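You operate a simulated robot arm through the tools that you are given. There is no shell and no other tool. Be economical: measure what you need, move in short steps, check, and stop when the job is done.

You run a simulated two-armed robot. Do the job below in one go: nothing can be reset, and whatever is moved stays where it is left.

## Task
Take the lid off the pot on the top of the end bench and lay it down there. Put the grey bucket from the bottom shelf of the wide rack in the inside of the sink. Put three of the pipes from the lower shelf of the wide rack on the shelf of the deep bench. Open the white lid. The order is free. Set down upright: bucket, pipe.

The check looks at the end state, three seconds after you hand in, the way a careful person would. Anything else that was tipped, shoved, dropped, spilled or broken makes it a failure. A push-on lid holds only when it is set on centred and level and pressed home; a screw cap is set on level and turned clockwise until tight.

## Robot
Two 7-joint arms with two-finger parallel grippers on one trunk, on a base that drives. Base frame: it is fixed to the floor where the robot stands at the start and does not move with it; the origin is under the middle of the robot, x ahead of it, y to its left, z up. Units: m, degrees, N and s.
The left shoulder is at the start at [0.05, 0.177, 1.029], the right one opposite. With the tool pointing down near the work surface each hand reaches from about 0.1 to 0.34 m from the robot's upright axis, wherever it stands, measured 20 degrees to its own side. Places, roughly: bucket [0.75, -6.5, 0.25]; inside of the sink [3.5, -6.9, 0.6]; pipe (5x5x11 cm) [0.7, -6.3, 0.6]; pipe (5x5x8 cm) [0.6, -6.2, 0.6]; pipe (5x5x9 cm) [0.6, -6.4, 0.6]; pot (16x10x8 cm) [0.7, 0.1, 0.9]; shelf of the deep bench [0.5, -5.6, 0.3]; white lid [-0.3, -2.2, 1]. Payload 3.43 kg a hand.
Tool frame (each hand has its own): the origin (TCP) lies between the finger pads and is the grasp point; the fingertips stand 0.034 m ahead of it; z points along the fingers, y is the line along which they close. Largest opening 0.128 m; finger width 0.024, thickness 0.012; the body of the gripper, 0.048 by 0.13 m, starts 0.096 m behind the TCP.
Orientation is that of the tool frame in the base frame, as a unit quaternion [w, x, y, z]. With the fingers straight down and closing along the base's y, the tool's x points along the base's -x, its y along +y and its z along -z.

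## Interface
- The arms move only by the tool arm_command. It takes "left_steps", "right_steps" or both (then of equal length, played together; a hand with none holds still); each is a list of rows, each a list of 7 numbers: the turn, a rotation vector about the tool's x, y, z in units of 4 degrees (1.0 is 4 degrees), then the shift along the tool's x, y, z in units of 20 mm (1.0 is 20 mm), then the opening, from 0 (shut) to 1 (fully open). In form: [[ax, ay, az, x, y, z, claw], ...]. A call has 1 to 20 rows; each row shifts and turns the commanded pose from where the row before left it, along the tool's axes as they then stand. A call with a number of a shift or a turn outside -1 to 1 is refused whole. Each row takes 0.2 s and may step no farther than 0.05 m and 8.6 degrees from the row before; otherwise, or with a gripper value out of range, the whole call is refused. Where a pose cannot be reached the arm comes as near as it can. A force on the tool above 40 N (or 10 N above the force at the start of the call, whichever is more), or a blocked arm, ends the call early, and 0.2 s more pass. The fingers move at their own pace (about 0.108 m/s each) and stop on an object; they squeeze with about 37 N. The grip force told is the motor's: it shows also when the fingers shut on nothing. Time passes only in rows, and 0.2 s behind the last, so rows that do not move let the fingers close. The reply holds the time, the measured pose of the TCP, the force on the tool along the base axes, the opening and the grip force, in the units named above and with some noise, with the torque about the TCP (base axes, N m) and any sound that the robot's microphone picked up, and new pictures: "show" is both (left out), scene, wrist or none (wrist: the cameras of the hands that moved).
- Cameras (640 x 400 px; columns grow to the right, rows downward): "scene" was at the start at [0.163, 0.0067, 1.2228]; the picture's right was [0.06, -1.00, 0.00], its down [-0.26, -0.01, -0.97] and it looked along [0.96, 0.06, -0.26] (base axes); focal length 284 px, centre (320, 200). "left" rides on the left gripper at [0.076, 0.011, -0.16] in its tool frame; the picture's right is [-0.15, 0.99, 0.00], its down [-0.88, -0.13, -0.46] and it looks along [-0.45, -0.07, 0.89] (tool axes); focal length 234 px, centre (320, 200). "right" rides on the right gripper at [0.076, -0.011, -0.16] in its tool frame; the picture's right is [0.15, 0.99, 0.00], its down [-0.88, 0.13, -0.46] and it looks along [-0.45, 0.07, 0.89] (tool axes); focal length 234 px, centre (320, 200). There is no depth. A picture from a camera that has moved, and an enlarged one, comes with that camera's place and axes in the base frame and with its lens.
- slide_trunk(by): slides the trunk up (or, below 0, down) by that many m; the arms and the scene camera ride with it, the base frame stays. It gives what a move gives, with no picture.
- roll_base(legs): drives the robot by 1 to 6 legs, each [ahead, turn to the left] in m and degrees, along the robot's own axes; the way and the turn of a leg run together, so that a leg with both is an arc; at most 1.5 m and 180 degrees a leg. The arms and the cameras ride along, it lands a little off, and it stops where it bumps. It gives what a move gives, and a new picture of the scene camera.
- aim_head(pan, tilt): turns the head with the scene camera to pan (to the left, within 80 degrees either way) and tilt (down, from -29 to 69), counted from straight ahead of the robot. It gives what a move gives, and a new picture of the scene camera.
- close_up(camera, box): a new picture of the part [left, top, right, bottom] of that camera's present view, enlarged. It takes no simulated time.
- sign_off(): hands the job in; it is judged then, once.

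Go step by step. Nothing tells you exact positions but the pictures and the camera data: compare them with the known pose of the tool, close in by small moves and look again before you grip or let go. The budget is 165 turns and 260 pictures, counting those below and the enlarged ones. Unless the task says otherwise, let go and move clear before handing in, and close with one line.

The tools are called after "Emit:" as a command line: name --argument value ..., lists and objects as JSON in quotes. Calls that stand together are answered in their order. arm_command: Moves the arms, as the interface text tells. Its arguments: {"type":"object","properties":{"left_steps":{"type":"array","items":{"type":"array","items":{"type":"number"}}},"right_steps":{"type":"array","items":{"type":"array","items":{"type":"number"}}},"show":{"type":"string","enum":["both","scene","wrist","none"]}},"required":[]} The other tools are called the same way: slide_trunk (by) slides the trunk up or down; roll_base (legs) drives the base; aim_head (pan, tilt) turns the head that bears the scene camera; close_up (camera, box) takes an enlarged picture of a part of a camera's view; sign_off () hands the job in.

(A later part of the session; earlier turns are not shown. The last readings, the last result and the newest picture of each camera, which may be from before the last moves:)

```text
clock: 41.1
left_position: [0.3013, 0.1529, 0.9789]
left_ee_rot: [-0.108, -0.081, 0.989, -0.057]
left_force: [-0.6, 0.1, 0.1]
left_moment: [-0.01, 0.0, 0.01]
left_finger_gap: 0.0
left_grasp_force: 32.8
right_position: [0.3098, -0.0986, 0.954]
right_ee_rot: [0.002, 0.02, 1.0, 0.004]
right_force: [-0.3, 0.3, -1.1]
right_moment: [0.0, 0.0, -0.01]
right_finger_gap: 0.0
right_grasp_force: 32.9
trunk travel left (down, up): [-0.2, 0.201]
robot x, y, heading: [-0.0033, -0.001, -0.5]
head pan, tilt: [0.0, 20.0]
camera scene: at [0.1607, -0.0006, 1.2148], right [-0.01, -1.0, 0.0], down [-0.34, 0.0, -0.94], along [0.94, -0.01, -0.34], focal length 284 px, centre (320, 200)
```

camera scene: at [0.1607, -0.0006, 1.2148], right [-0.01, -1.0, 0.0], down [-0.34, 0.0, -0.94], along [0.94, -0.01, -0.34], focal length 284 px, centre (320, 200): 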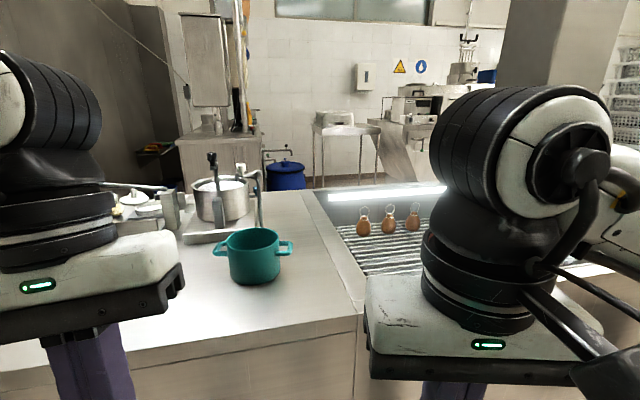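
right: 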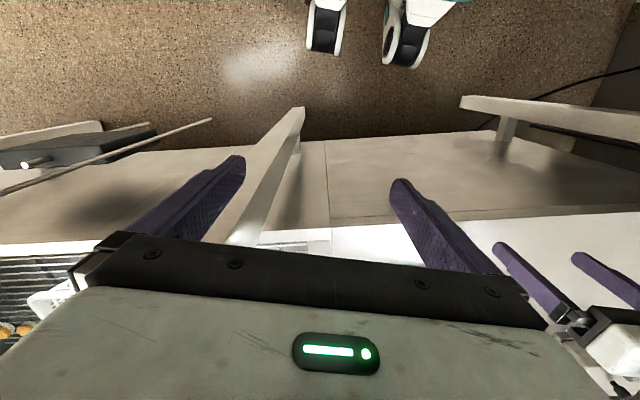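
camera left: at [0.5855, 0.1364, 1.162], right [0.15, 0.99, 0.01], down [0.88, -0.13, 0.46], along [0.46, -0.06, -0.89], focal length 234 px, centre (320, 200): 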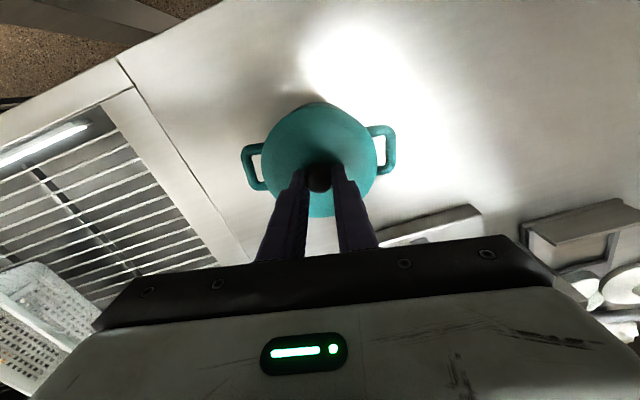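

Hands are now low and clear of the head. I'll straighten the tilted left hand and turn right in steps.

Emit:
arm_command --left_steps '[[-0.41, -0.78, 0.58, 0, 0, 0, 0], [-0.41, -0.78, 0.58, 0, 0, 0, 0], [-0.41, -0.78, 0.58, 0, 0, 0, 0], [-0.41, -0.78, 0.58, 0, 0, 0, 0]]' --show "none"

Emit:
roll_base --legs '[[0, -45], [0, -40]]'

```text
clock: 42.1
left_position: [0.3013, 0.1505, 0.9772]
left_ee_rot: [0.0, 0.0, 1.0, 0.0]
left_force: [0.7, -0.4, -0.6]
left_moment: [-0.02, -0.04, 0.01]
left_finger_gap: 0.0
left_grasp_force: 33.2
right_position: [0.3102, -0.0989, 0.9543]
right_ee_rot: [0.002, 0.021, 1.0, 0.004]
right_force: [-0.4, 0.1, -0.2]
right_moment: [-0.02, 0.03, -0.01]
right_finger_gap: 0.0001
right_grasp_force: 33.5
trunk travel left (down, up): [-0.2, 0.201]
robot x, y, heading: [-0.001, 0.0022, -0.4]
head pan, tilt: [0.0, 20.0]
```

```text
clock: 45.9
left_position: [0.2599, -0.2087, 0.9811]
left_ee_rot: [0.011, 0.56, 0.828, -0.014]
left_force: [0.0, 0.5, 0.9]
left_moment: [0.0, 0.01, 0.0]
left_finger_gap: 0.0
left_grasp_force: 33.1
right_position: [0.0139, -0.3076, 0.9583]
right_ee_rot: [0.007, 0.591, 0.807, -0.007]
right_force: [0.6, 1.1, -0.5]
right_moment: [-0.03, 0.05, -0.01]
right_finger_gap: 0.0
right_grasp_force: 32.8
trunk travel left (down, up): [-0.2, 0.201]
robot x, y, heading: [-0.0004, 0.0071, -69.2]
head pan, tilt: [0.0, 20.0]
stopped in leg 2: the robot was blocked; the commanded pose is now the measured one
camera scene: at [0.0598, -0.1282, 1.2169], right [-0.94, -0.35, 0.01], down [-0.12, 0.3, -0.94], along [0.33, -0.88, -0.33], focal length 284 px, centre (320, 200)
```

scene: 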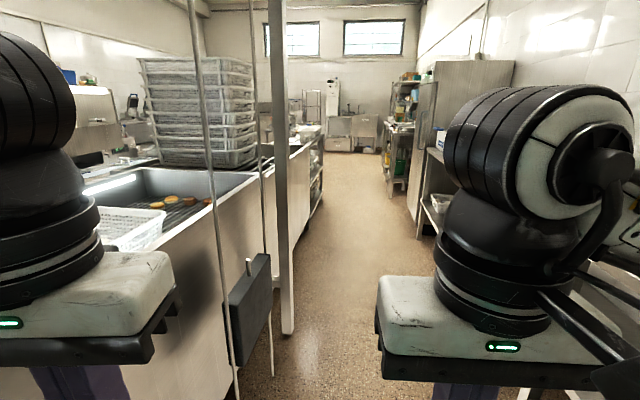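

The turn is blocked at -69°. I'll look left to see whether my left arm meets the post.

Emit:
aim_head --pan 60 --tilt 25

Emit:
aim_head --pan -70 --tilt 25

```text
clock: 47.2
left_position: [0.2593, -0.2085, 0.9805]
left_ee_rot: [0.013, 0.56, 0.828, -0.015]
left_force: [0.2, -0.8, -0.1]
left_moment: [-0.01, 0.03, -0.03]
left_finger_gap: 0.0
left_grasp_force: 32.8
right_position: [0.0153, -0.3086, 0.9599]
right_ee_rot: [0.008, 0.59, 0.807, -0.006]
right_force: [-0.1, 0.3, -0.6]
right_moment: [0.0, -0.01, 0.01]
right_finger_gap: 0.0
right_grasp_force: 33.1
trunk travel left (down, up): [-0.2, 0.201]
robot x, y, heading: [-0.003, 0.0054, -69.6]
head pan, tilt: [60.0, 25.0]
camera scene: at [0.1165, -0.0563, 1.2077], right [-0.17, -0.99, 0.02], down [-0.42, 0.05, -0.91], along [0.89, -0.16, -0.42], focal length 284 px, centre (320, 200)
```

scene: 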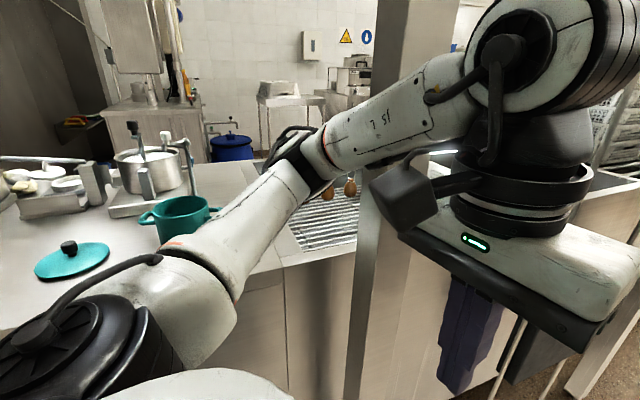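

```text
clock: 49.3
left_position: [0.2595, -0.2103, 0.981]
left_ee_rot: [0.014, 0.56, 0.828, -0.015]
left_force: [1.0, 0.4, 0.0]
left_moment: [0.03, -0.02, 0.01]
left_finger_gap: 0.0
left_grasp_force: 33.2
right_position: [0.0135, -0.309, 0.9588]
right_ee_rot: [0.009, 0.591, 0.807, -0.006]
right_force: [-0.2, -1.0, -0.3]
right_moment: [-0.01, 0.03, -0.03]
right_finger_gap: 0.0
right_grasp_force: 32.8
trunk travel left (down, up): [-0.2, 0.201]
robot x, y, heading: [-0.001, 0.0053, -69.5]
head pan, tilt: [-70.0, 25.0]
camera scene: at [-0.0451, -0.1011, 1.209], right [-0.65, 0.76, -0.01], down [0.32, 0.26, -0.91], along [-0.69, -0.6, -0.41], focal length 284 px, centre (320, 200)
```

scene: 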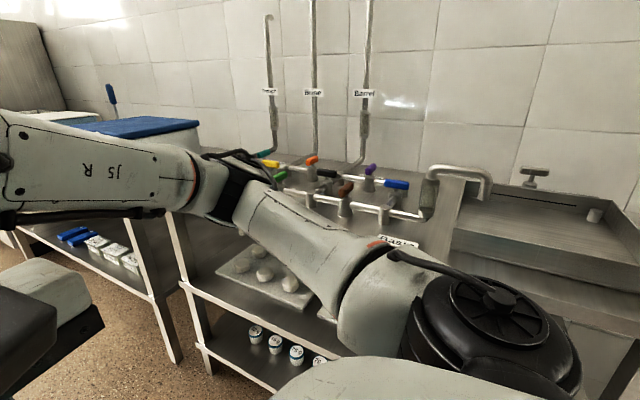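

My left elbow is beside the post. I'll stretch the left hand forward into the free aisle, which brings the elbow inwards, then continue the turn.

Emit:
arm_command --left_steps '[[0, 0, 0, -1, -0.2, 0, 0], [0, 0, 0, -1, -0.3, 0, 0], [0, 0, 0, -1, -0.3, 0, 0], [0, 0, 0, -1, -0.3, 0, 0], [0, 0, 0, -1, -0.3, 0, 0], [0, 0, 0, -1, -0.3, 0, 0], [0, 0, 0, -1, -0.3, 0, 0], [0, 0, 0, -1, -0.3, 0, 0], [0, 0, 0, -1, -0.3, 0, 0], [0, 0, 0, -1, -0.3, 0, 0], [0, 0, 0, -1, -0.3, 0, 0], [0, 0, 0, -1, -0.3, 0, 0]]' --show "none"

Emit:
aim_head --pan 60 --tilt 25

```text
clock: 51.6
left_position: [0.2317, -0.435, 0.9643]
left_ee_rot: [0.003, 0.578, 0.816, 0.015]
left_force: [15.3, -1.0, -1.0]
left_moment: [0.2, 1.63, 0.05]
left_finger_gap: 0.0002
left_grasp_force: 32.4
right_position: [-0.0327, -0.294, 0.9455]
right_ee_rot: [-0.002, 0.62, 0.784, 0.009]
right_force: [7.9, 0.4, 0.1]
right_moment: [0.03, 1.04, 0.0]
right_finger_gap: 0.0002
right_grasp_force: 32.8
trunk travel left (down, up): [-0.2, 0.201]
robot x, y, heading: [-0.0124, 0.0424, -66.6]
head pan, tilt: [-70.0, 25.0]
stopped in row 11 (left hand): the arm was blocked; the commanded pose is now the measured one
```

```text
clock: 53.7
left_position: [0.2421, -0.4143, 0.9763]
left_ee_rot: [0.007, 0.57, 0.822, 0.003]
left_force: [-0.3, 0.9, 0.1]
left_moment: [0.01, -0.03, -0.03]
left_finger_gap: 0.0003
left_grasp_force: 33.3
right_position: [-0.0283, -0.2797, 0.9532]
right_ee_rot: [0.006, 0.611, 0.791, 0.003]
right_force: [-0.1, 0.1, 0.3]
right_moment: [-0.01, -0.05, 0.01]
right_finger_gap: 0.0003
right_grasp_force: 33.0
trunk travel left (down, up): [-0.2, 0.201]
robot x, y, heading: [-0.0149, 0.0478, -66.1]
head pan, tilt: [60.0, 25.0]
camera scene: at [0.1012, -0.022, 1.2079], right [-0.11, -0.99, 0.01], down [-0.41, 0.04, -0.91], along [0.9, -0.1, -0.41], focal length 284 px, centre (320, 200)
```

scene: 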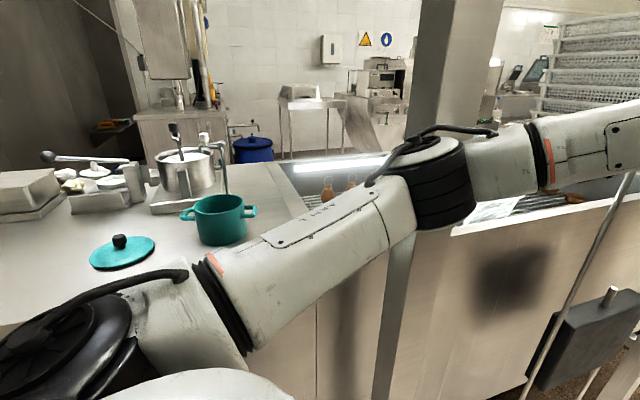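

The elbow caught on the post and nudged my base slightly. I'll extend the right hand forward to narrow my shape, reverse a little, then extend the left hand fully.

Emit:
arm_command --right_steps '[[0, 0, 0, -1, 0, 0, 0], [0, 0, 0, -1, 0, 0, 0], [0, 0, 0, -1, 0, 0, 0], [0, 0, 0, -1, 0, 0, 0], [0, 0, 0, -1, 0, 0, 0], [0, 0, 0, -1, 0, 0, 0], [0, 0, 0, -1, 0, 0, 0], [0, 0, 0, -1, 0, 0, 0], [0, 0, 0, -1, 0, 0, 0], [0, 0, 0, -1, 0, 0, 0], [0, 0, 0, -1, 0, 0, 0]]' --show "none"

Emit:
roll_base --legs '[[-0.12, 0]]'

```text
clock: 56.1
left_position: [0.2414, -0.4143, 0.9765]
left_ee_rot: [0.008, 0.568, 0.823, 0.003]
left_force: [0.0, -0.9, -0.2]
left_moment: [0.0, -0.01, 0.0]
left_finger_gap: 0.0001
left_grasp_force: 32.9
right_position: [0.0276, -0.4947, 0.9541]
right_ee_rot: [0.006, 0.611, 0.792, 0.002]
right_force: [0.8, -0.7, -0.5]
right_moment: [0.01, 0.01, 0.01]
right_finger_gap: 0.0
right_grasp_force: 32.8
trunk travel left (down, up): [-0.2, 0.201]
robot x, y, heading: [-0.0113, 0.0421, -66.1]
head pan, tilt: [60.0, 25.0]
```

```text
clock: 57.4
left_position: [0.2022, -0.3081, 0.9711]
left_ee_rot: [0.002, 0.568, 0.823, 0.003]
left_force: [-0.2, 0.3, 0.0]
left_moment: [0.02, -0.04, 0.0]
left_finger_gap: 0.0
left_grasp_force: 33.0
right_position: [-0.0153, -0.3902, 0.9508]
right_ee_rot: [0.002, 0.611, 0.792, 0.002]
right_force: [-0.7, -0.3, -0.5]
right_moment: [-0.02, -0.04, -0.02]
right_finger_gap: 0.0
right_grasp_force: 33.1
trunk travel left (down, up): [-0.2, 0.201]
robot x, y, heading: [-0.06, 0.155, -66.3]
head pan, tilt: [60.0, 25.0]
camera scene: at [0.0611, 0.0813, 1.2068], right [-0.11, -0.99, 0.0], down [-0.42, 0.05, -0.91], along [0.9, -0.1, -0.42], focal length 284 px, centre (320, 200)
```

scene: 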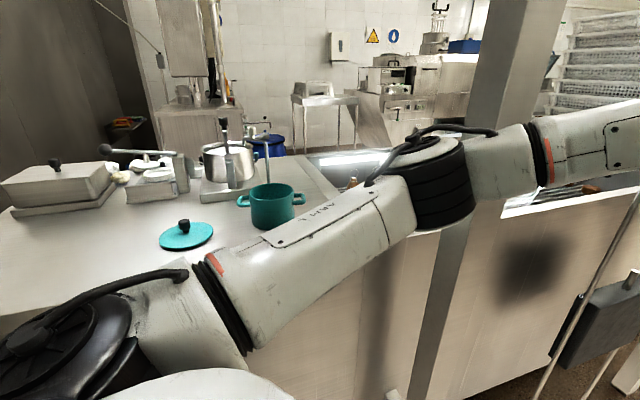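

The elbow is clear now. I'll turn right to face down the aisle.

Emit:
roll_base --legs '[[0, -23]]'

Emit:
aim_head --pan 0 --tilt 25

```text
clock: 58.9
left_position: [0.0088, -0.3736, 0.9721]
left_ee_rot: [0.003, 0.715, 0.699, 0.004]
left_force: [0.3, 1.0, 1.2]
left_moment: [0.0, 0.02, 0.0]
left_finger_gap: 0.0
left_grasp_force: 33.0
right_position: [-0.2234, -0.3673, 0.949]
right_ee_rot: [0.001, 0.752, 0.66, 0.001]
right_force: [-0.8, -0.1, 0.7]
right_moment: [0.02, -0.02, -0.03]
right_finger_gap: 0.0
right_grasp_force: 33.0
trunk travel left (down, up): [-0.2, 0.201]
robot x, y, heading: [-0.059, 0.1545, -88.1]
head pan, tilt: [60.0, 25.0]
camera scene: at [0.0242, 0.0412, 1.2067], right [-0.47, -0.88, 0.0], down [-0.37, 0.2, -0.91], along [0.8, -0.43, -0.42], focal length 284 px, centre (320, 200)
```

scene: 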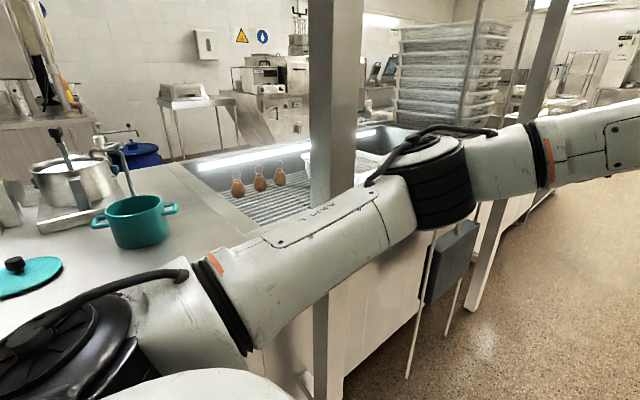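

```text
clock: 60.2
left_position: [0.008, -0.3748, 0.9717]
left_ee_rot: [0.002, 0.715, 0.699, 0.003]
left_force: [-0.4, -0.2, 0.2]
left_moment: [0.01, -0.01, 0.04]
left_finger_gap: 0.0
left_grasp_force: 32.7
right_position: [-0.2224, -0.3667, 0.9502]
right_ee_rot: [0.002, 0.751, 0.66, 0.002]
right_force: [0.6, 0.9, 0.1]
right_moment: [-0.03, 0.01, 0.01]
right_finger_gap: 0.0
right_grasp_force: 33.5
trunk travel left (down, up): [-0.2, 0.201]
robot x, y, heading: [-0.0573, 0.1506, -88.2]
head pan, tilt: [0.0, 25.0]
camera scene: at [-0.0538, -0.0072, 1.2067], right [-1.0, -0.03, 0.0], down [-0.01, 0.42, -0.91], along [0.03, -0.91, -0.42], focal length 284 px, centre (320, 200)
```

scene: 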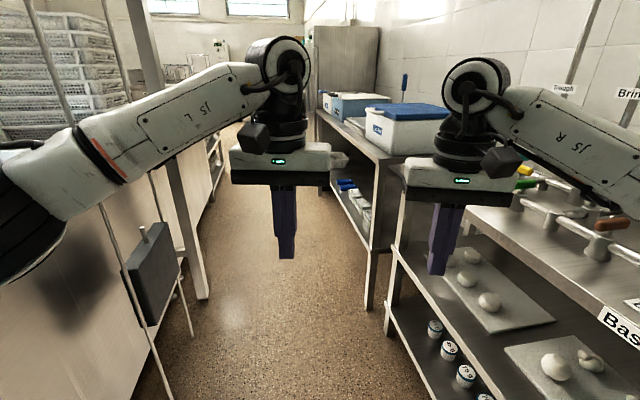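

I now face down the aisle: racks on the right have fronts at x ≈ -0.3, and the left side stays clear to x ≈ 0.6. I'll drive down in short legs, drifting towards x ≈ 0.12.

Emit:
roll_base --legs '[[0.4, 0], [0, 11], [0.55, 0]]'

```text
clock: 66.2
left_position: [0.2517, -1.2666, 0.9711]
left_ee_rot: [0.003, 0.637, 0.771, 0.003]
left_force: [0.9, -0.8, 0.5]
left_moment: [0.06, 0.03, 0.03]
left_finger_gap: 0.0
left_grasp_force: 33.1
right_position: [0.0248, -1.3092, 0.9508]
right_ee_rot: [0.001, 0.677, 0.736, 0.002]
right_force: [-0.1, 0.3, -0.5]
right_moment: [0.01, 0.01, -0.04]
right_finger_gap: 0.0001
right_grasp_force: 33.2
trunk travel left (down, up): [-0.2, 0.201]
robot x, y, heading: [0.0757, -0.7663, -76.3]
head pan, tilt: [0.0, 25.0]
camera scene: at [0.1134, -0.9221, 1.2066], right [-0.97, -0.24, 0.0], down [-0.1, 0.41, -0.91], along [0.22, -0.88, -0.42], focal length 284 px, centre (320, 200)
```

scene: 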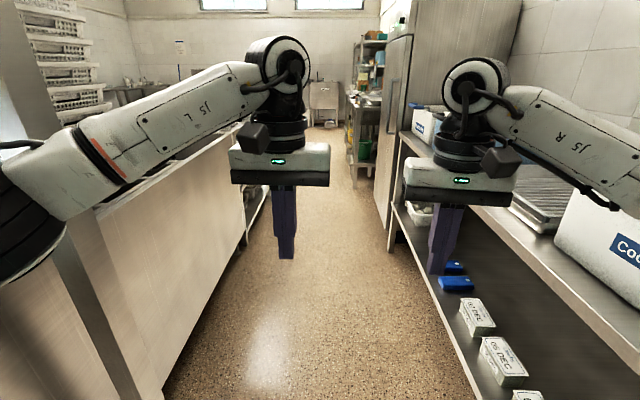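

The way is clear. I'll drive on to about y = -1.55 and look at the containers on the right-hand table.

Emit:
roll_base --legs '[[0.4, 0], [0, -13], [0.4, 0]]'

Emit:
aim_head --pan -45 --tilt 20

```text
clock: 71.5
left_position: [0.2277, -2.0638, 0.971]
left_ee_rot: [0.003, 0.722, 0.691, 0.002]
left_force: [-0.2, -0.8, 0.0]
left_moment: [0.0, -0.02, 0.01]
left_finger_gap: 0.0
left_grasp_force: 32.7
right_position: [-0.0035, -2.0519, 0.9501]
right_ee_rot: [0.001, 0.758, 0.652, 0.003]
right_force: [-0.2, 0.1, 1.4]
right_moment: [0.03, 0.02, 0.04]
right_finger_gap: 0.0
right_grasp_force: 32.8
trunk travel left (down, up): [-0.2, 0.201]
robot x, y, heading: [0.1716, -1.5344, -89.4]
head pan, tilt: [0.0, 25.0]
camera scene: at [0.1726, -1.6955, 1.2066], right [-1.0, -0.01, 0.0], down [0.0, 0.42, -0.91], along [0.01, -0.91, -0.42], focal length 284 px, centre (320, 200)
```

scene: 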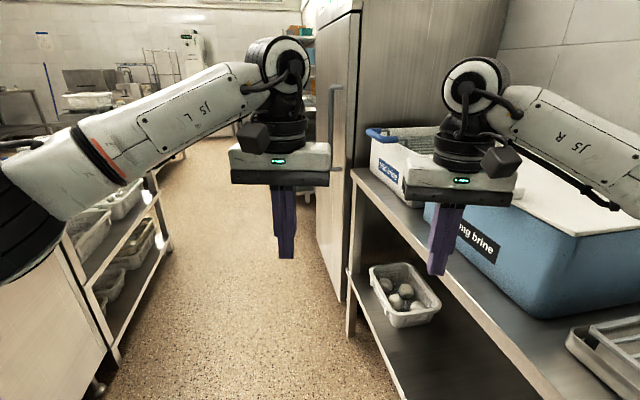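

```text
clock: 72.6
left_position: [0.2272, -2.0625, 0.9714]
left_ee_rot: [0.002, 0.722, 0.692, 0.003]
left_force: [1.0, -0.2, 0.2]
left_moment: [0.03, -0.01, 0.01]
left_finger_gap: 0.0
left_grasp_force: 33.1
right_position: [-0.0034, -2.0501, 0.95]
right_ee_rot: [0.003, 0.758, 0.652, 0.003]
right_force: [0.0, 0.3, 0.4]
right_moment: [0.0, 0.03, 0.04]
right_finger_gap: 0.0
right_grasp_force: 33.4
trunk travel left (down, up): [-0.2, 0.201]
robot x, y, heading: [0.1731, -1.5316, -89.8]
head pan, tilt: [-45.0, 20.0]
camera scene: at [0.1066, -1.6695, 1.2148], right [-0.71, 0.7, 0.0], down [0.24, 0.24, -0.94], along [-0.66, -0.67, -0.34], focal length 284 px, centre (320, 200)
```

scene: 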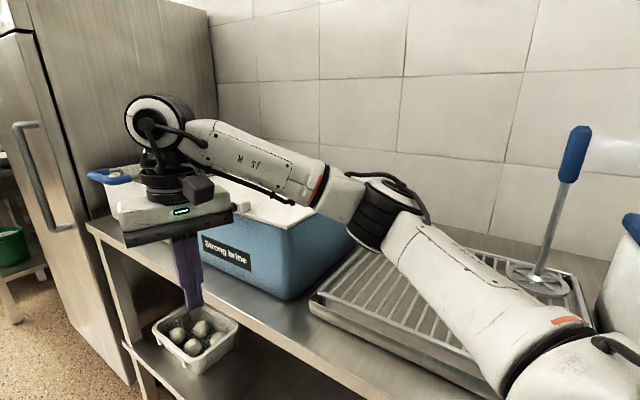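

The blue "Strong brine" box carries the white lid. I'll raise the trunk, draw the hands in, move to y ≈ -2.15 and turn to face it.

Emit:
slide_trunk --by 0.15

Emit:
arm_command --right_steps '[[0, 0, 0, 1, 0, 0, 0], [0, 0, 0, 1, 0, 0, 0], [0, 0, 0, 1, 0, 0, 0], [0, 0, 0, 1, 0, 0, 0], [0, 0, 0, 1, 0, 0, 0], [0, 0, 0, 1, 0, 0, 0], [0, 0, 0, 1, 0, 0, 0], [0, 0, 0, 1, 0, 0, 0]]' --left_steps '[[0, 0, 0, 1, 0.2, 0, 0], [0, 0, 0, 1, 0.2, 0, 0], [0, 0, 0, 1, 0.2, 0, 0], [0, 0, 0, 1, 0.2, 0, 0], [0, 0, 0, 1, 0.2, 0, 0], [0, 0, 0, 1, 0.2, 0, 0], [0, 0, 0, 1, 0.2, 0, 0], [0, 0, 0, 1, 0.2, 0, 0]]' --show "none"

Emit:
roll_base --legs '[[0, 10], [0.6, 0], [0, -50]]'

```text
clock: 74.3
left_position: [0.2279, -2.0631, 1.1215]
left_ee_rot: [0.002, 0.722, 0.692, 0.002]
left_force: [0.8, -0.1, -0.9]
left_moment: [0.05, 0.0, 0.01]
left_finger_gap: 0.0001
left_grasp_force: 33.6
right_position: [-0.0044, -2.0517, 1.1003]
right_ee_rot: [0.002, 0.758, 0.652, 0.003]
right_force: [0.3, 1.5, 0.0]
right_moment: [0.0, 0.01, 0.0]
right_finger_gap: 0.0001
right_grasp_force: 33.2
trunk travel left (down, up): [-0.35, 0.051]
robot x, y, heading: [0.1713, -1.5343, -89.7]
head pan, tilt: [-45.0, 20.0]
```

```text
clock: 76.1
left_position: [0.2666, -1.9025, 1.1202]
left_ee_rot: [0.004, 0.722, 0.692, 0.002]
left_force: [0.7, -0.6, 0.3]
left_moment: [0.0, -0.02, 0.0]
left_finger_gap: 0.0
left_grasp_force: 33.4
right_position: [0.023, -1.8928, 1.1006]
right_ee_rot: [0.001, 0.759, 0.651, 0.002]
right_force: [-0.1, -0.2, 0.1]
right_moment: [-0.04, 0.04, 0.01]
right_finger_gap: 0.0002
right_grasp_force: 33.1
trunk travel left (down, up): [-0.35, 0.051]
robot x, y, heading: [0.1699, -1.5325, -89.6]
head pan, tilt: [-45.0, 20.0]
```

```text
clock: 82.5
left_position: [0.1239, -2.485, 1.1201]
left_ee_rot: [0.003, 0.912, 0.41, 0.001]
left_force: [0.1, 0.5, -0.8]
left_moment: [-0.02, 0.03, -0.01]
left_finger_gap: 0.0
left_grasp_force: 33.1
right_position: [-0.0598, -2.3215, 1.1005]
right_ee_rot: [0.003, 0.933, 0.361, 0.001]
right_force: [-0.4, -0.2, -0.5]
right_moment: [-0.03, -0.02, -0.01]
right_finger_gap: 0.0
right_grasp_force: 33.3
trunk travel left (down, up): [-0.35, 0.051]
robot x, y, heading: [0.282, -2.1383, -128.5]
head pan, tilt: [-45.0, 20.0]
camera scene: at [0.1466, -2.2013, 1.3647], right [-0.11, 0.99, 0.0], down [0.34, 0.04, -0.94], along [-0.93, -0.11, -0.34], focal length 284 px, centre (320, 200)
```

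scene: 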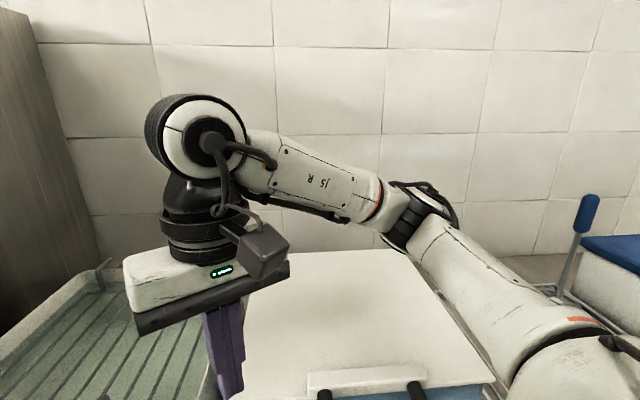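

I can see the white lid, with a white bar handle on black posts at its front edge. I'll turn to face it squarely.

Emit:
roll_base --legs '[[0, -50]]'

Emit:
aim_head --pan 0 --tilt 45

```text
clock: 85.2
left_position: [-0.0884, -2.2282, 1.119]
left_ee_rot: [0.003, 1.0, -0.026, 0.0]
left_force: [0.5, 0.2, -0.4]
left_moment: [0.0, 0.0, 0.01]
left_finger_gap: 0.0
left_grasp_force: 33.3
right_position: [-0.0741, -1.9839, 1.1001]
right_ee_rot: [0.003, 0.997, -0.08, 0.001]
right_force: [0.9, -0.7, 0.5]
right_moment: [-0.03, 0.0, 0.0]
right_finger_gap: 0.0
right_grasp_force: 33.3
trunk travel left (down, up): [-0.35, 0.051]
robot x, y, heading: [0.2819, -2.1391, 179.9]
head pan, tilt: [-45.0, 20.0]
camera scene: at [0.1472, -2.0699, 1.3647], right [0.71, 0.71, 0.0], down [0.24, -0.24, -0.94], along [-0.66, 0.67, -0.34], focal length 284 px, centre (320, 200)
```

scene: 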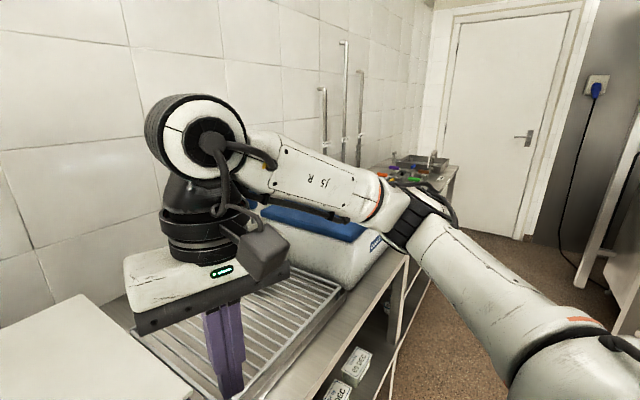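

```text
clock: 86.3
left_position: [-0.0873, -2.2286, 1.1196]
left_ee_rot: [0.002, 1.0, -0.026, 0.0]
left_force: [-0.6, 0.2, -0.5]
left_moment: [0.0, 0.01, -0.01]
left_finger_gap: 0.0001
left_grasp_force: 33.0
right_position: [-0.0744, -1.9835, 1.1]
right_ee_rot: [0.003, 0.997, -0.08, 0.0]
right_force: [1.4, -0.1, -0.8]
right_moment: [0.03, 0.02, 0.02]
right_finger_gap: 0.0
right_grasp_force: 33.5
trunk travel left (down, up): [-0.35, 0.051]
robot x, y, heading: [0.2784, -2.1369, 179.8]
head pan, tilt: [0.0, 45.0]
camera scene: at [0.1316, -2.1359, 1.3261], right [0.0, 1.0, 0.0], down [0.71, 0.0, -0.71], along [-0.71, 0.0, -0.71], focal length 284 px, centre (320, 200)
```

scene: 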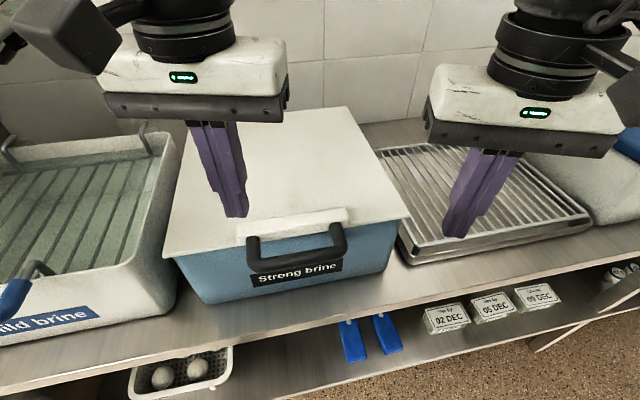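

I'll enlarge the lid's front to see how the handle sits.

Emit:
close_up --camera "scene" --box '[150, 90, 420, 310]'

Emit:
close_up --camera "left" --box '[0, 0, 640, 400]'

```text
1.82 times, centred on (285, 200) of scene
camera zoom: at [0.1316, -2.1359, 1.3261], right [0.0, 1.0, 0.0], down [0.71, 0.0, -0.71], along [-0.71, 0.0, -0.71], focal length 516 px, centre (384, 200)
```

zoom: 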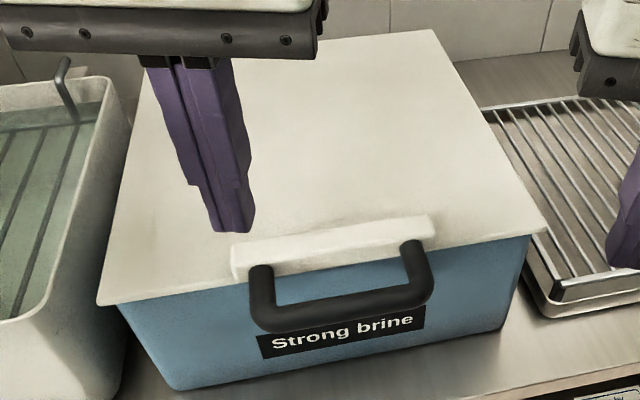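

```text
1.00 times, centred on (320, 200) of left
camera zoom: at [-0.0115, -2.2425, 1.2808], right [-0.2, -0.98, 0.01], down [-0.87, 0.18, 0.46], along [-0.45, 0.08, -0.89], focal length 234 px, centre (320, 200)
```

zoom: 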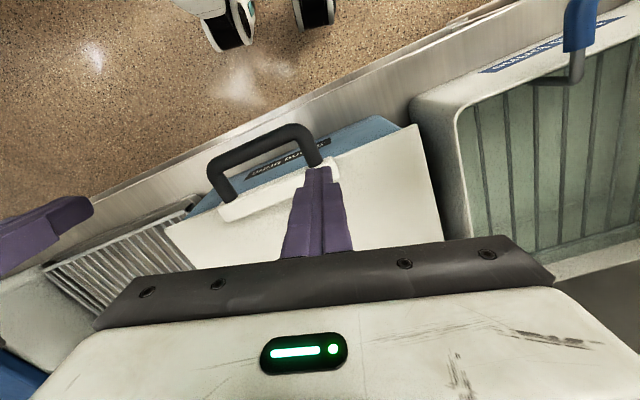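

The black U-handle sticks out from the lid's front at about [-0.07, -2.16, 1.00]; the hinge must be at the back, near x = -0.47. I'll clear the right hand sideways and pitch the left hand to point forward, so closed fingers can lift the handle from below.

Emit:
arm_command --right_steps '[[0, 0, 0, 0.5, -1, 0, 0], [0, 0, 0, 0.5, -1, 0, 0], [0, 0, 0, 0.5, -1, 0, 0], [0, 0, 0, 0, -1, 0, 0], [0, 0, 0, 0, -1, 0, 0], [0, 0, 0, 0, -1, 0, 0], [0, 0, 0, 0, -1, 0, 0], [0, 0, 0, 0, -1, 0, 0]]' --show "none"

Emit:
arm_command --left_steps '[[0, -1, 0, 0, 0, 0, 0], [0, -1, 0, 0, 0, 0, 0], [0, -1, 0, 0, 0, 0, 0], [0, -1, 0, 0, 0, 0, 0], [0, -1, 0, 0, 0, 0, 0], [0, -1, 0, 0, 0, 0, 0], [0, -1, 0, 0, 0, 0, 0], [0, -1, 0, 0, 0, 0, 0], [0, -1, 0, 0, 0, 0, 0], [0, -1, 0, 0, 0, 0, 0], [0, -1, 0, 0, 0, 0, 0], [0, -1, 0, 0, 0, 0, 0], [0, -1, 0, 0, 0, 0, 0], [0, -1, 0, 0, 0, 0, 0], [0, -1, 0, 0, 0, 0, 0], [0, -1, 0, 0, 0, 0, 0], [0, -1, 0, 0, 0, 0, 0], [0, -1, 0, 0, 0, 0, 0], [0, -1, 0, 0, 0, 0, 0]]' --show "scene"

```text
clock: 88.1
left_position: [-0.0877, -2.2299, 1.1196]
left_ee_rot: [0.004, 1.0, -0.026, -0.002]
left_force: [-0.6, 0.2, 0.1]
left_moment: [-0.03, 0.01, -0.03]
left_finger_gap: 0.0002
left_grasp_force: 33.0
right_position: [-0.0194, -1.8313, 1.0998]
right_ee_rot: [0.003, 0.997, -0.08, 0.0]
right_force: [-0.5, -0.2, 0.4]
right_moment: [-0.03, 0.03, -0.02]
right_finger_gap: 0.0002
right_grasp_force: 33.0
trunk travel left (down, up): [-0.35, 0.051]
robot x, y, heading: [0.2809, -2.14, 179.9]
head pan, tilt: [0.0, 45.0]
```

```text
clock: 92.1
left_position: [-0.1249, -2.1814, 1.1396]
left_ee_rot: [-0.012, 0.787, -0.022, -0.616]
left_force: [-0.4, 0.4, -0.1]
left_moment: [-0.01, 0.01, 0.0]
left_finger_gap: 0.0003
left_grasp_force: 33.1
left hand out of reach, approached as far as the arm can: row 13, 14, 15, 16, 17, 18, 19
right_position: [-0.02, -1.8328, 1.0989]
right_ee_rot: [0.003, 0.997, -0.08, 0.001]
right_force: [0.5, 0.3, 0.1]
right_moment: [-0.01, -0.02, 0.02]
right_finger_gap: 0.0001
right_grasp_force: 32.7
trunk travel left (down, up): [-0.35, 0.051]
robot x, y, heading: [0.2839, -2.136, 179.9]
head pan, tilt: [0.0, 45.0]
camera scene: at [0.1317, -2.1358, 1.3261], right [0.0, 1.0, 0.0], down [0.71, 0.0, -0.71], along [-0.71, 0.0, -0.71], focal length 284 px, centre (320, 200)
```

scene: 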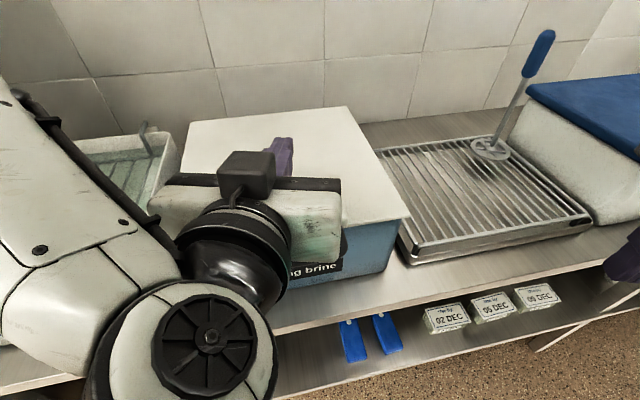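

The hand points forward but is too close to my body to get in front of the handle. I'll back the base off 0.12 m.

Emit:
roll_base --legs '[[-0.12, 0]]'

```text
clock: 93.4
left_position: [-0.0067, -2.1806, 1.1385]
left_ee_rot: [-0.012, 0.788, -0.021, -0.616]
left_force: [0.7, 0.1, 0.7]
left_moment: [0.01, -0.03, 0.02]
left_finger_gap: 0.0001
left_grasp_force: 33.1
right_position: [0.0988, -1.8334, 1.0984]
right_ee_rot: [0.002, 0.997, -0.08, 0.001]
right_force: [0.5, -0.9, -0.5]
right_moment: [0.01, 0.0, -0.03]
right_finger_gap: 0.0001
right_grasp_force: 33.0
trunk travel left (down, up): [-0.35, 0.051]
robot x, y, heading: [0.4023, -2.1355, 179.8]
head pan, tilt: [0.0, 45.0]
camera scene: at [0.251, -2.1363, 1.3263], right [0.0, 1.0, 0.0], down [0.71, 0.0, -0.71], along [-0.71, 0.0, -0.71], focal length 284 px, centre (320, 200)
```

scene: 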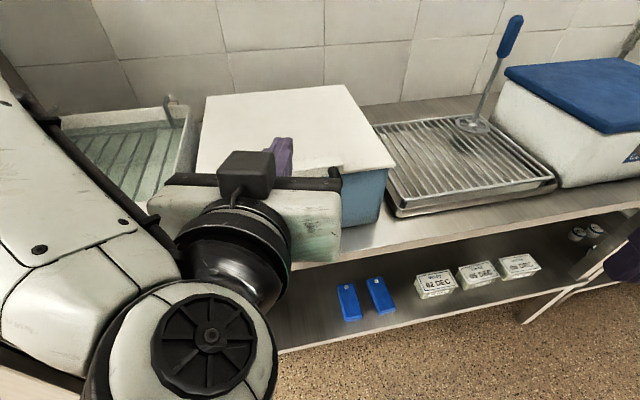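

There's room now. I'll lower the closed fingers to just below handle height, still in front of it.

Emit:
arm_command --left_steps '[[0, 0, 0, 0.95, 0, 0.24, 0], [0, 0, 0, 0.95, 0, 0.24, 0], [0, 0, 0, 0.95, 0, 0.24, 0], [0, 0, 0, 0.95, 0, 0.24, 0], [0, 0, 0, 0.95, 0, 0.24, 0], [0, 0, 0, 0.95, 0, 0.24, 0], [0, 0, 0, 0.95, 0, 0.24, 0], [0, 0, 0, 0.95, 0, 0.24, 0], [0, 0, 0, 0.9, 0, 0.22, 0]]'

```text
clock: 95.4
left_position: [-0.0093, -2.183, 0.9627]
left_ee_rot: [-0.012, 0.787, -0.021, -0.616]
left_force: [0.1, 0.5, 0.0]
left_moment: [0.01, 0.0, 0.01]
left_finger_gap: 0.0
left_grasp_force: 32.8
right_position: [0.0998, -1.8332, 1.0993]
right_ee_rot: [0.003, 0.997, -0.079, 0.0]
right_force: [-0.4, -0.2, -0.1]
right_moment: [0.03, 0.0, 0.01]
right_finger_gap: 0.0
right_grasp_force: 32.8
trunk travel left (down, up): [-0.35, 0.051]
robot x, y, heading: [0.4007, -2.139, 179.9]
head pan, tilt: [0.0, 45.0]
camera scene: at [0.25, -2.1362, 1.3261], right [0.0, 1.0, 0.0], down [0.71, 0.0, -0.71], along [-0.71, 0.0, -0.71], focal length 284 px, centre (320, 200)
camera left: at [0.1639, -2.2032, 0.9292], right [-0.08, -0.99, 0.15], down [0.24, 0.13, 0.96], along [-0.97, 0.12, 0.22], focal length 234 px, centre (320, 200)
```

scene: 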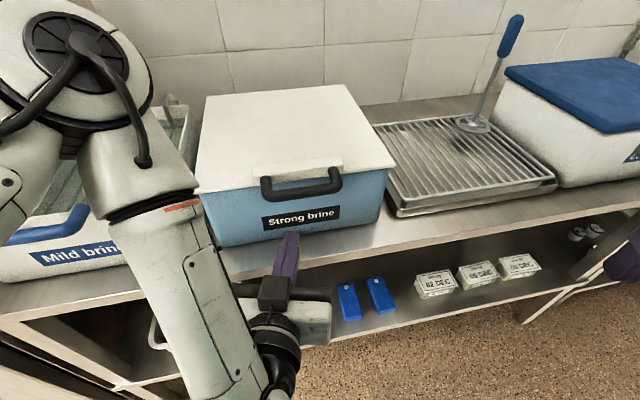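
left: 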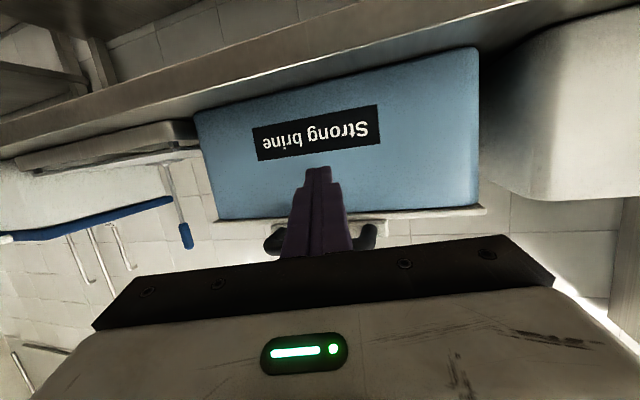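

The handle bar reads about [-0.078, -2.16, 1.025], right above and ahead of the fingertips. I'll slip the tips under it and raise slowly.

Emit:
arm_command --left_steps '[[0, 0, 0, -0.2, 0, 0.8, 0], [0, 0, 0, -0.2, 0, 0.8, 0], [0, 0, 0, -0.2, 0, 0.8, 0], [0, 0, 0, -0.97, 0, -0.24, 0], [0, 0, 0, -0.5, 0, -0.12, 0], [0, 0, 0, -0.5, 0, -0.12, 0], [0, 0, 0, -0.5, 0, -0.12, 0]]'

```text
clock: 97.0
left_position: [-0.0571, -2.1787, 1.016]
left_ee_rot: [-0.013, 0.788, -0.023, -0.615]
left_force: [0.6, -0.7, -2.2]
left_moment: [0.04, 0.05, 0.02]
left_finger_gap: 0.0
left_grasp_force: 32.8
right_position: [0.0985, -1.8324, 1.0991]
right_ee_rot: [0.003, 0.997, -0.079, 0.001]
right_force: [0.5, -0.5, -0.1]
right_moment: [0.0, 0.03, 0.02]
right_finger_gap: 0.0003
right_grasp_force: 32.3
trunk travel left (down, up): [-0.35, 0.051]
robot x, y, heading: [0.4019, -2.1372, 180.2]
head pan, tilt: [0.0, 45.0]
camera scene: at [0.25, -2.1364, 1.326], right [0.0, 1.0, 0.0], down [0.71, 0.0, -0.71], along [-0.71, 0.0, -0.71], focal length 284 px, centre (320, 200)
camera left: at [0.1152, -2.1998, 0.9816], right [-0.09, -0.98, 0.15], down [0.23, 0.13, 0.96], along [-0.97, 0.12, 0.22], focal length 234 px, centre (320, 200)
```

scene: 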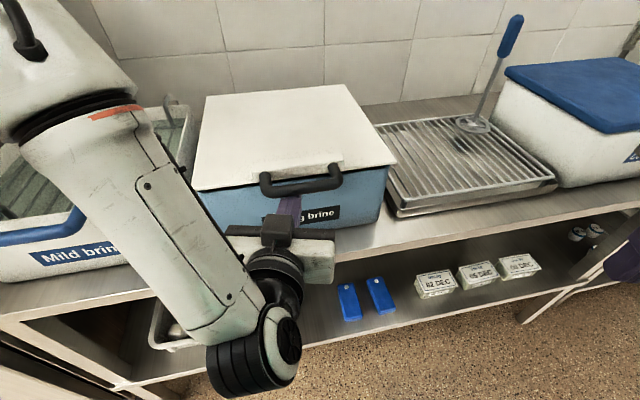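
left: 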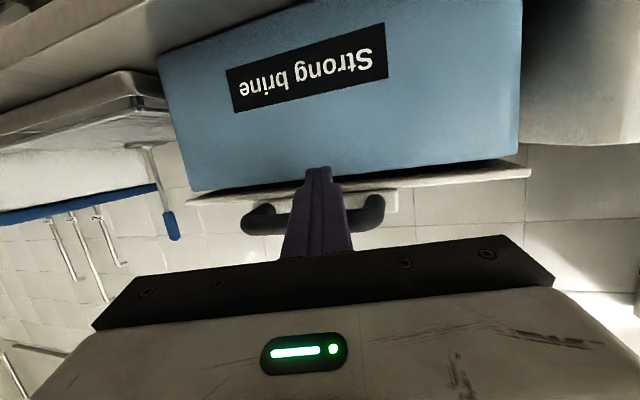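

The lid's edge is beginning to rise on the fingers. I'll follow the arc upwards.

Emit:
arm_command --left_steps '[[0, 0, 0, -0.96, 0, -0.1, 0], [0, 0, 0, -0.96, 0, -0.1, 0], [0, 0, 0, -0.96, 0, 0, 0], [0, 0, 0, -0.96, 0, 0, 0], [0, 0, 0, -0.96, 0, 0, 0], [0, 0, 0, -0.96, 0, 0.1, 0], [0, 0, 0, -0.96, 0, 0.1, 0], [0, 0, 0, -0.96, 0, 0.2, 0], [0, 0, 0, -0.96, 0, 0.2, 0], [0, 0, 0, -0.96, 0, 0.2, 0]]' --show "scene"

```text
clock: 99.2
left_position: [-0.1143, -2.1731, 1.1992]
left_ee_rot: [-0.013, 0.787, -0.024, -0.616]
left_force: [1.9, -1.0, -0.5]
left_moment: [0.04, 0.05, 0.03]
left_finger_gap: 0.0003
left_grasp_force: 33.1
right_position: [0.0998, -1.8322, 1.0991]
right_ee_rot: [0.003, 0.997, -0.079, 0.0]
right_force: [0.1, 0.1, 0.3]
right_moment: [0.0, 0.01, 0.01]
right_finger_gap: 0.0
right_grasp_force: 33.1
trunk travel left (down, up): [-0.35, 0.051]
robot x, y, heading: [0.4025, -2.1339, 180.0]
head pan, tilt: [0.0, 45.0]
camera scene: at [0.2503, -2.1364, 1.3261], right [0.0, 1.0, 0.0], down [0.71, 0.0, -0.71], along [-0.71, 0.0, -0.71], focal length 284 px, centre (320, 200)
```

scene: 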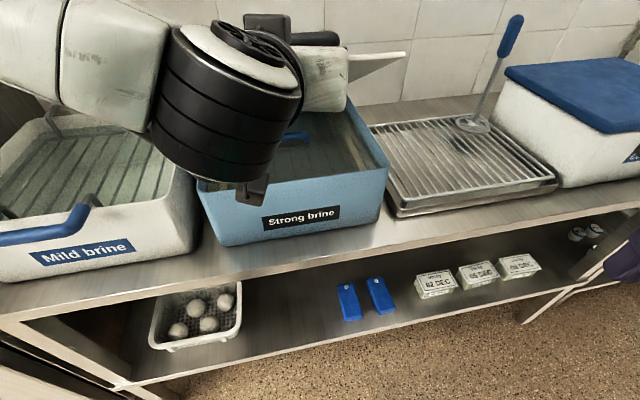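

The lid swings up on its rear hinge. I'll keep following it.

Emit:
arm_command --left_steps '[[0, 0, 0, -0.9, 0, 0.35, 0], [0, 0, 0, -0.9, 0, 0.35, 0], [0, 0, 0, -0.85, 0, 0.4, 0], [0, 0, 0, -0.85, 0, 0.4, 0], [0, 0, 0, -0.8, 0, 0.5, 0], [0, 0, 0, -0.8, 0, 0.5, 0], [0, 0, 0, -0.75, 0, 0.6, 0], [0, 0, 0, -0.7, 0, 0.65, 0], [0, 0, 0, -0.65, 0, 0.7, 0]]' --show "none"

Emit:
aim_head --pan 0 --tilt 15

```text
clock: 101.2
left_position: [-0.2355, -2.1702, 1.3165]
left_ee_rot: [-0.013, 0.788, -0.023, -0.616]
left_force: [6.2, -3.0, 5.3]
left_moment: [-0.08, 0.09, 0.16]
left_finger_gap: 0.0
left_grasp_force: 33.7
right_position: [0.0998, -1.8326, 1.1001]
right_ee_rot: [0.003, 0.997, -0.08, 0.0]
right_force: [0.4, -0.6, -0.9]
right_moment: [0.01, 0.01, 0.01]
right_finger_gap: 0.0002
right_grasp_force: 33.8
trunk travel left (down, up): [-0.35, 0.051]
robot x, y, heading: [0.4045, -2.1353, 179.9]
head pan, tilt: [0.0, 45.0]
```

```text
clock: 102.1
left_position: [-0.2362, -2.1693, 1.3163]
left_ee_rot: [-0.013, 0.787, -0.022, -0.616]
left_force: [5.0, -1.0, 4.6]
left_moment: [-0.07, 0.09, 0.06]
left_finger_gap: 0.0
left_grasp_force: 33.2
right_position: [0.1008, -1.8332, 1.1002]
right_ee_rot: [0.002, 0.997, -0.079, 0.0]
right_force: [0.2, 0.5, -0.7]
right_moment: [0.01, 0.02, -0.01]
right_finger_gap: 0.0
right_grasp_force: 33.1
trunk travel left (down, up): [-0.35, 0.051]
robot x, y, heading: [0.4055, -2.1387, 179.9]
head pan, tilt: [0.0, 15.0]
camera scene: at [0.2395, -2.1363, 1.3731], right [0.0, 1.0, 0.0], down [0.26, 0.0, -0.97], along [-0.97, 0.0, -0.26], focal length 284 px, centre (320, 200)
```

scene: 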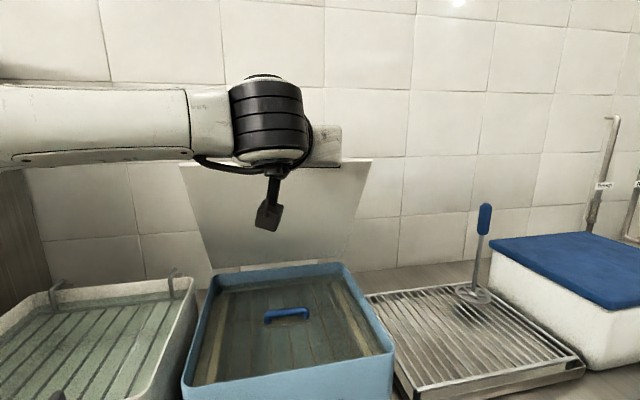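

The lid is about two-thirds up. I'll push on backwards and slightly up until it leans past vertical.

Emit:
arm_command --left_steps '[[0, 0, 0, -0.6, 0, 0.73, 0], [0, 0, 0, -0.6, 0, 0.73, 0], [0, 0, 0, -0.5, 0, 0.8, 0], [0, 0, 0, -0.5, 0, 0.8, 0], [0, 0, 0, -0.4, 0, 0.85, 0], [0, 0, 0, -0.35, 0, 0.9, 0], [0, 0, 0, -0.3, 0, 0.9, 0], [0, 0, 0, -0.25, 0, 0.95, 0]]' --show "scene"

```text
clock: 103.9
left_position: [-0.3834, -2.1606, 1.3501]
left_ee_rot: [-0.013, 0.788, -0.023, -0.615]
left_force: [0.7, 0.4, 0.1]
left_moment: [-0.06, -0.02, -0.02]
left_finger_gap: 0.0
left_grasp_force: 32.8
right_position: [0.0984, -1.832, 1.0997]
right_ee_rot: [0.004, 0.997, -0.079, 0.0]
right_force: [-0.1, -0.3, -0.3]
right_moment: [-0.01, 0.0, 0.02]
right_finger_gap: 0.0
right_grasp_force: 33.3
trunk travel left (down, up): [-0.35, 0.051]
robot x, y, heading: [0.4024, -2.1374, 179.9]
head pan, tilt: [0.0, 15.0]
camera scene: at [0.2376, -2.1358, 1.3728], right [0.0, 1.0, 0.0], down [0.26, 0.0, -0.97], along [-0.97, 0.0, -0.26], focal length 284 px, centre (320, 200)
```

scene: 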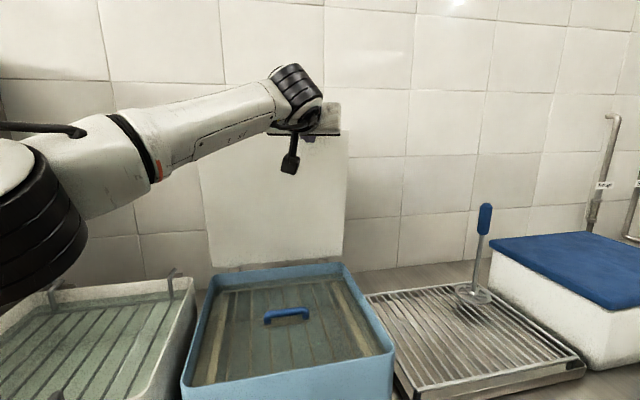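

Emit:
arm_command --left_steps '[[0, 0, 0, -0.2, 0, 0.8, 0], [0, 0, 0, -0.2, 0, 0.8, 0], [0, 0, 0, -0.2, 0, 0.8, 0], [0, 0, 0, -0.2, 0, 0.8, 0]]' --show "scene"

```text
clock: 104.9
left_position: [-0.4146, -2.168, 1.3367]
left_ee_rot: [-0.013, 0.787, -0.023, -0.616]
left_force: [0.4, -0.6, -0.7]
left_moment: [0.01, 0.01, 0.01]
left_finger_gap: 0.0
left_grasp_force: 32.8
left hand out of reach, approached as far as the arm can: row 2, 3, 4
right_position: [0.0985, -1.8317, 1.099]
right_ee_rot: [0.003, 0.997, -0.079, 0.001]
right_force: [0.1, 0.3, 0.4]
right_moment: [0.03, -0.04, 0.0]
right_finger_gap: 0.0001
right_grasp_force: 32.6
trunk travel left (down, up): [-0.35, 0.051]
robot x, y, heading: [0.4013, -2.1403, 180.3]
head pan, tilt: [0.0, 15.0]
camera scene: at [0.2377, -2.1361, 1.3728], right [0.0, 1.0, 0.0], down [0.26, 0.0, -0.97], along [-0.97, 0.0, -0.26], focal length 284 px, centre (320, 200)
```

scene: 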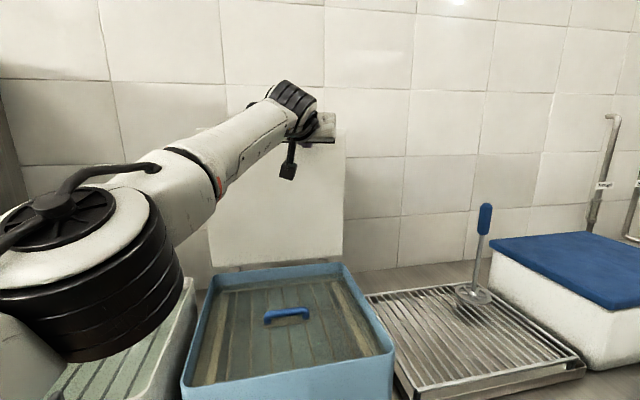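

There's no contact force left, so the lid seems to lean back by itself. I'll withdraw the hand and see whether it stays.

Emit:
arm_command --left_steps '[[0, 0, 0, -0.25, 0, -0.9, 0], [0, 0, 0, 0.25, 0, -0.9, 0], [0, 0, 0, 0.25, 0, -0.9, 0], [0, 0, 0, 0.25, 0, -0.9, 0], [0, 0, 0, 0.25, 0, -0.9, 0], [0, 0, 0, 0.25, 0, -0.9, 0], [0, 0, 0, 0.25, 0, -0.9, 0], [0, 0, 0, 0.25, 0, -0.9, 0], [0, 0, 0, 0.25, 0, -0.9, 0], [0, 0, 0, 0.25, 0, -0.9, 0], [0, 0, 0, 0.25, 0, -0.9, 0], [0, 0, 0, 0.25, 0, -0.9, 0], [0, 0, 0, 0.25, 0, -0.9, 0], [0, 0, 0, 0.25, 0, -0.9, 0]]' --show "scene"

```text
clock: 107.9
left_position: [-0.1547, -2.182, 1.3406]
left_ee_rot: [-0.012, 0.788, -0.021, -0.616]
left_force: [0.2, 0.1, 0.0]
left_moment: [-0.04, 0.03, 0.0]
left_finger_gap: 0.0
left_grasp_force: 32.7
left hand out of reach, approached as far as the arm can: row 1
right_position: [0.0997, -1.8334, 1.0994]
right_ee_rot: [0.003, 0.997, -0.079, 0.001]
right_force: [0.3, 0.2, 0.1]
right_moment: [0.02, 0.0, 0.01]
right_finger_gap: 0.0
right_grasp_force: 32.7
trunk travel left (down, up): [-0.35, 0.051]
robot x, y, heading: [0.4037, -2.136, 180.1]
head pan, tilt: [0.0, 15.0]
camera scene: at [0.2383, -2.1364, 1.373], right [0.0, 1.0, 0.0], down [0.26, 0.0, -0.97], along [-0.97, 0.0, -0.26], focal length 284 px, centre (320, 200)
```

scene: 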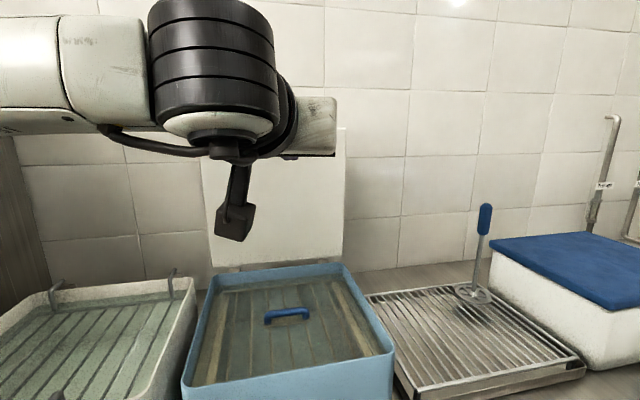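

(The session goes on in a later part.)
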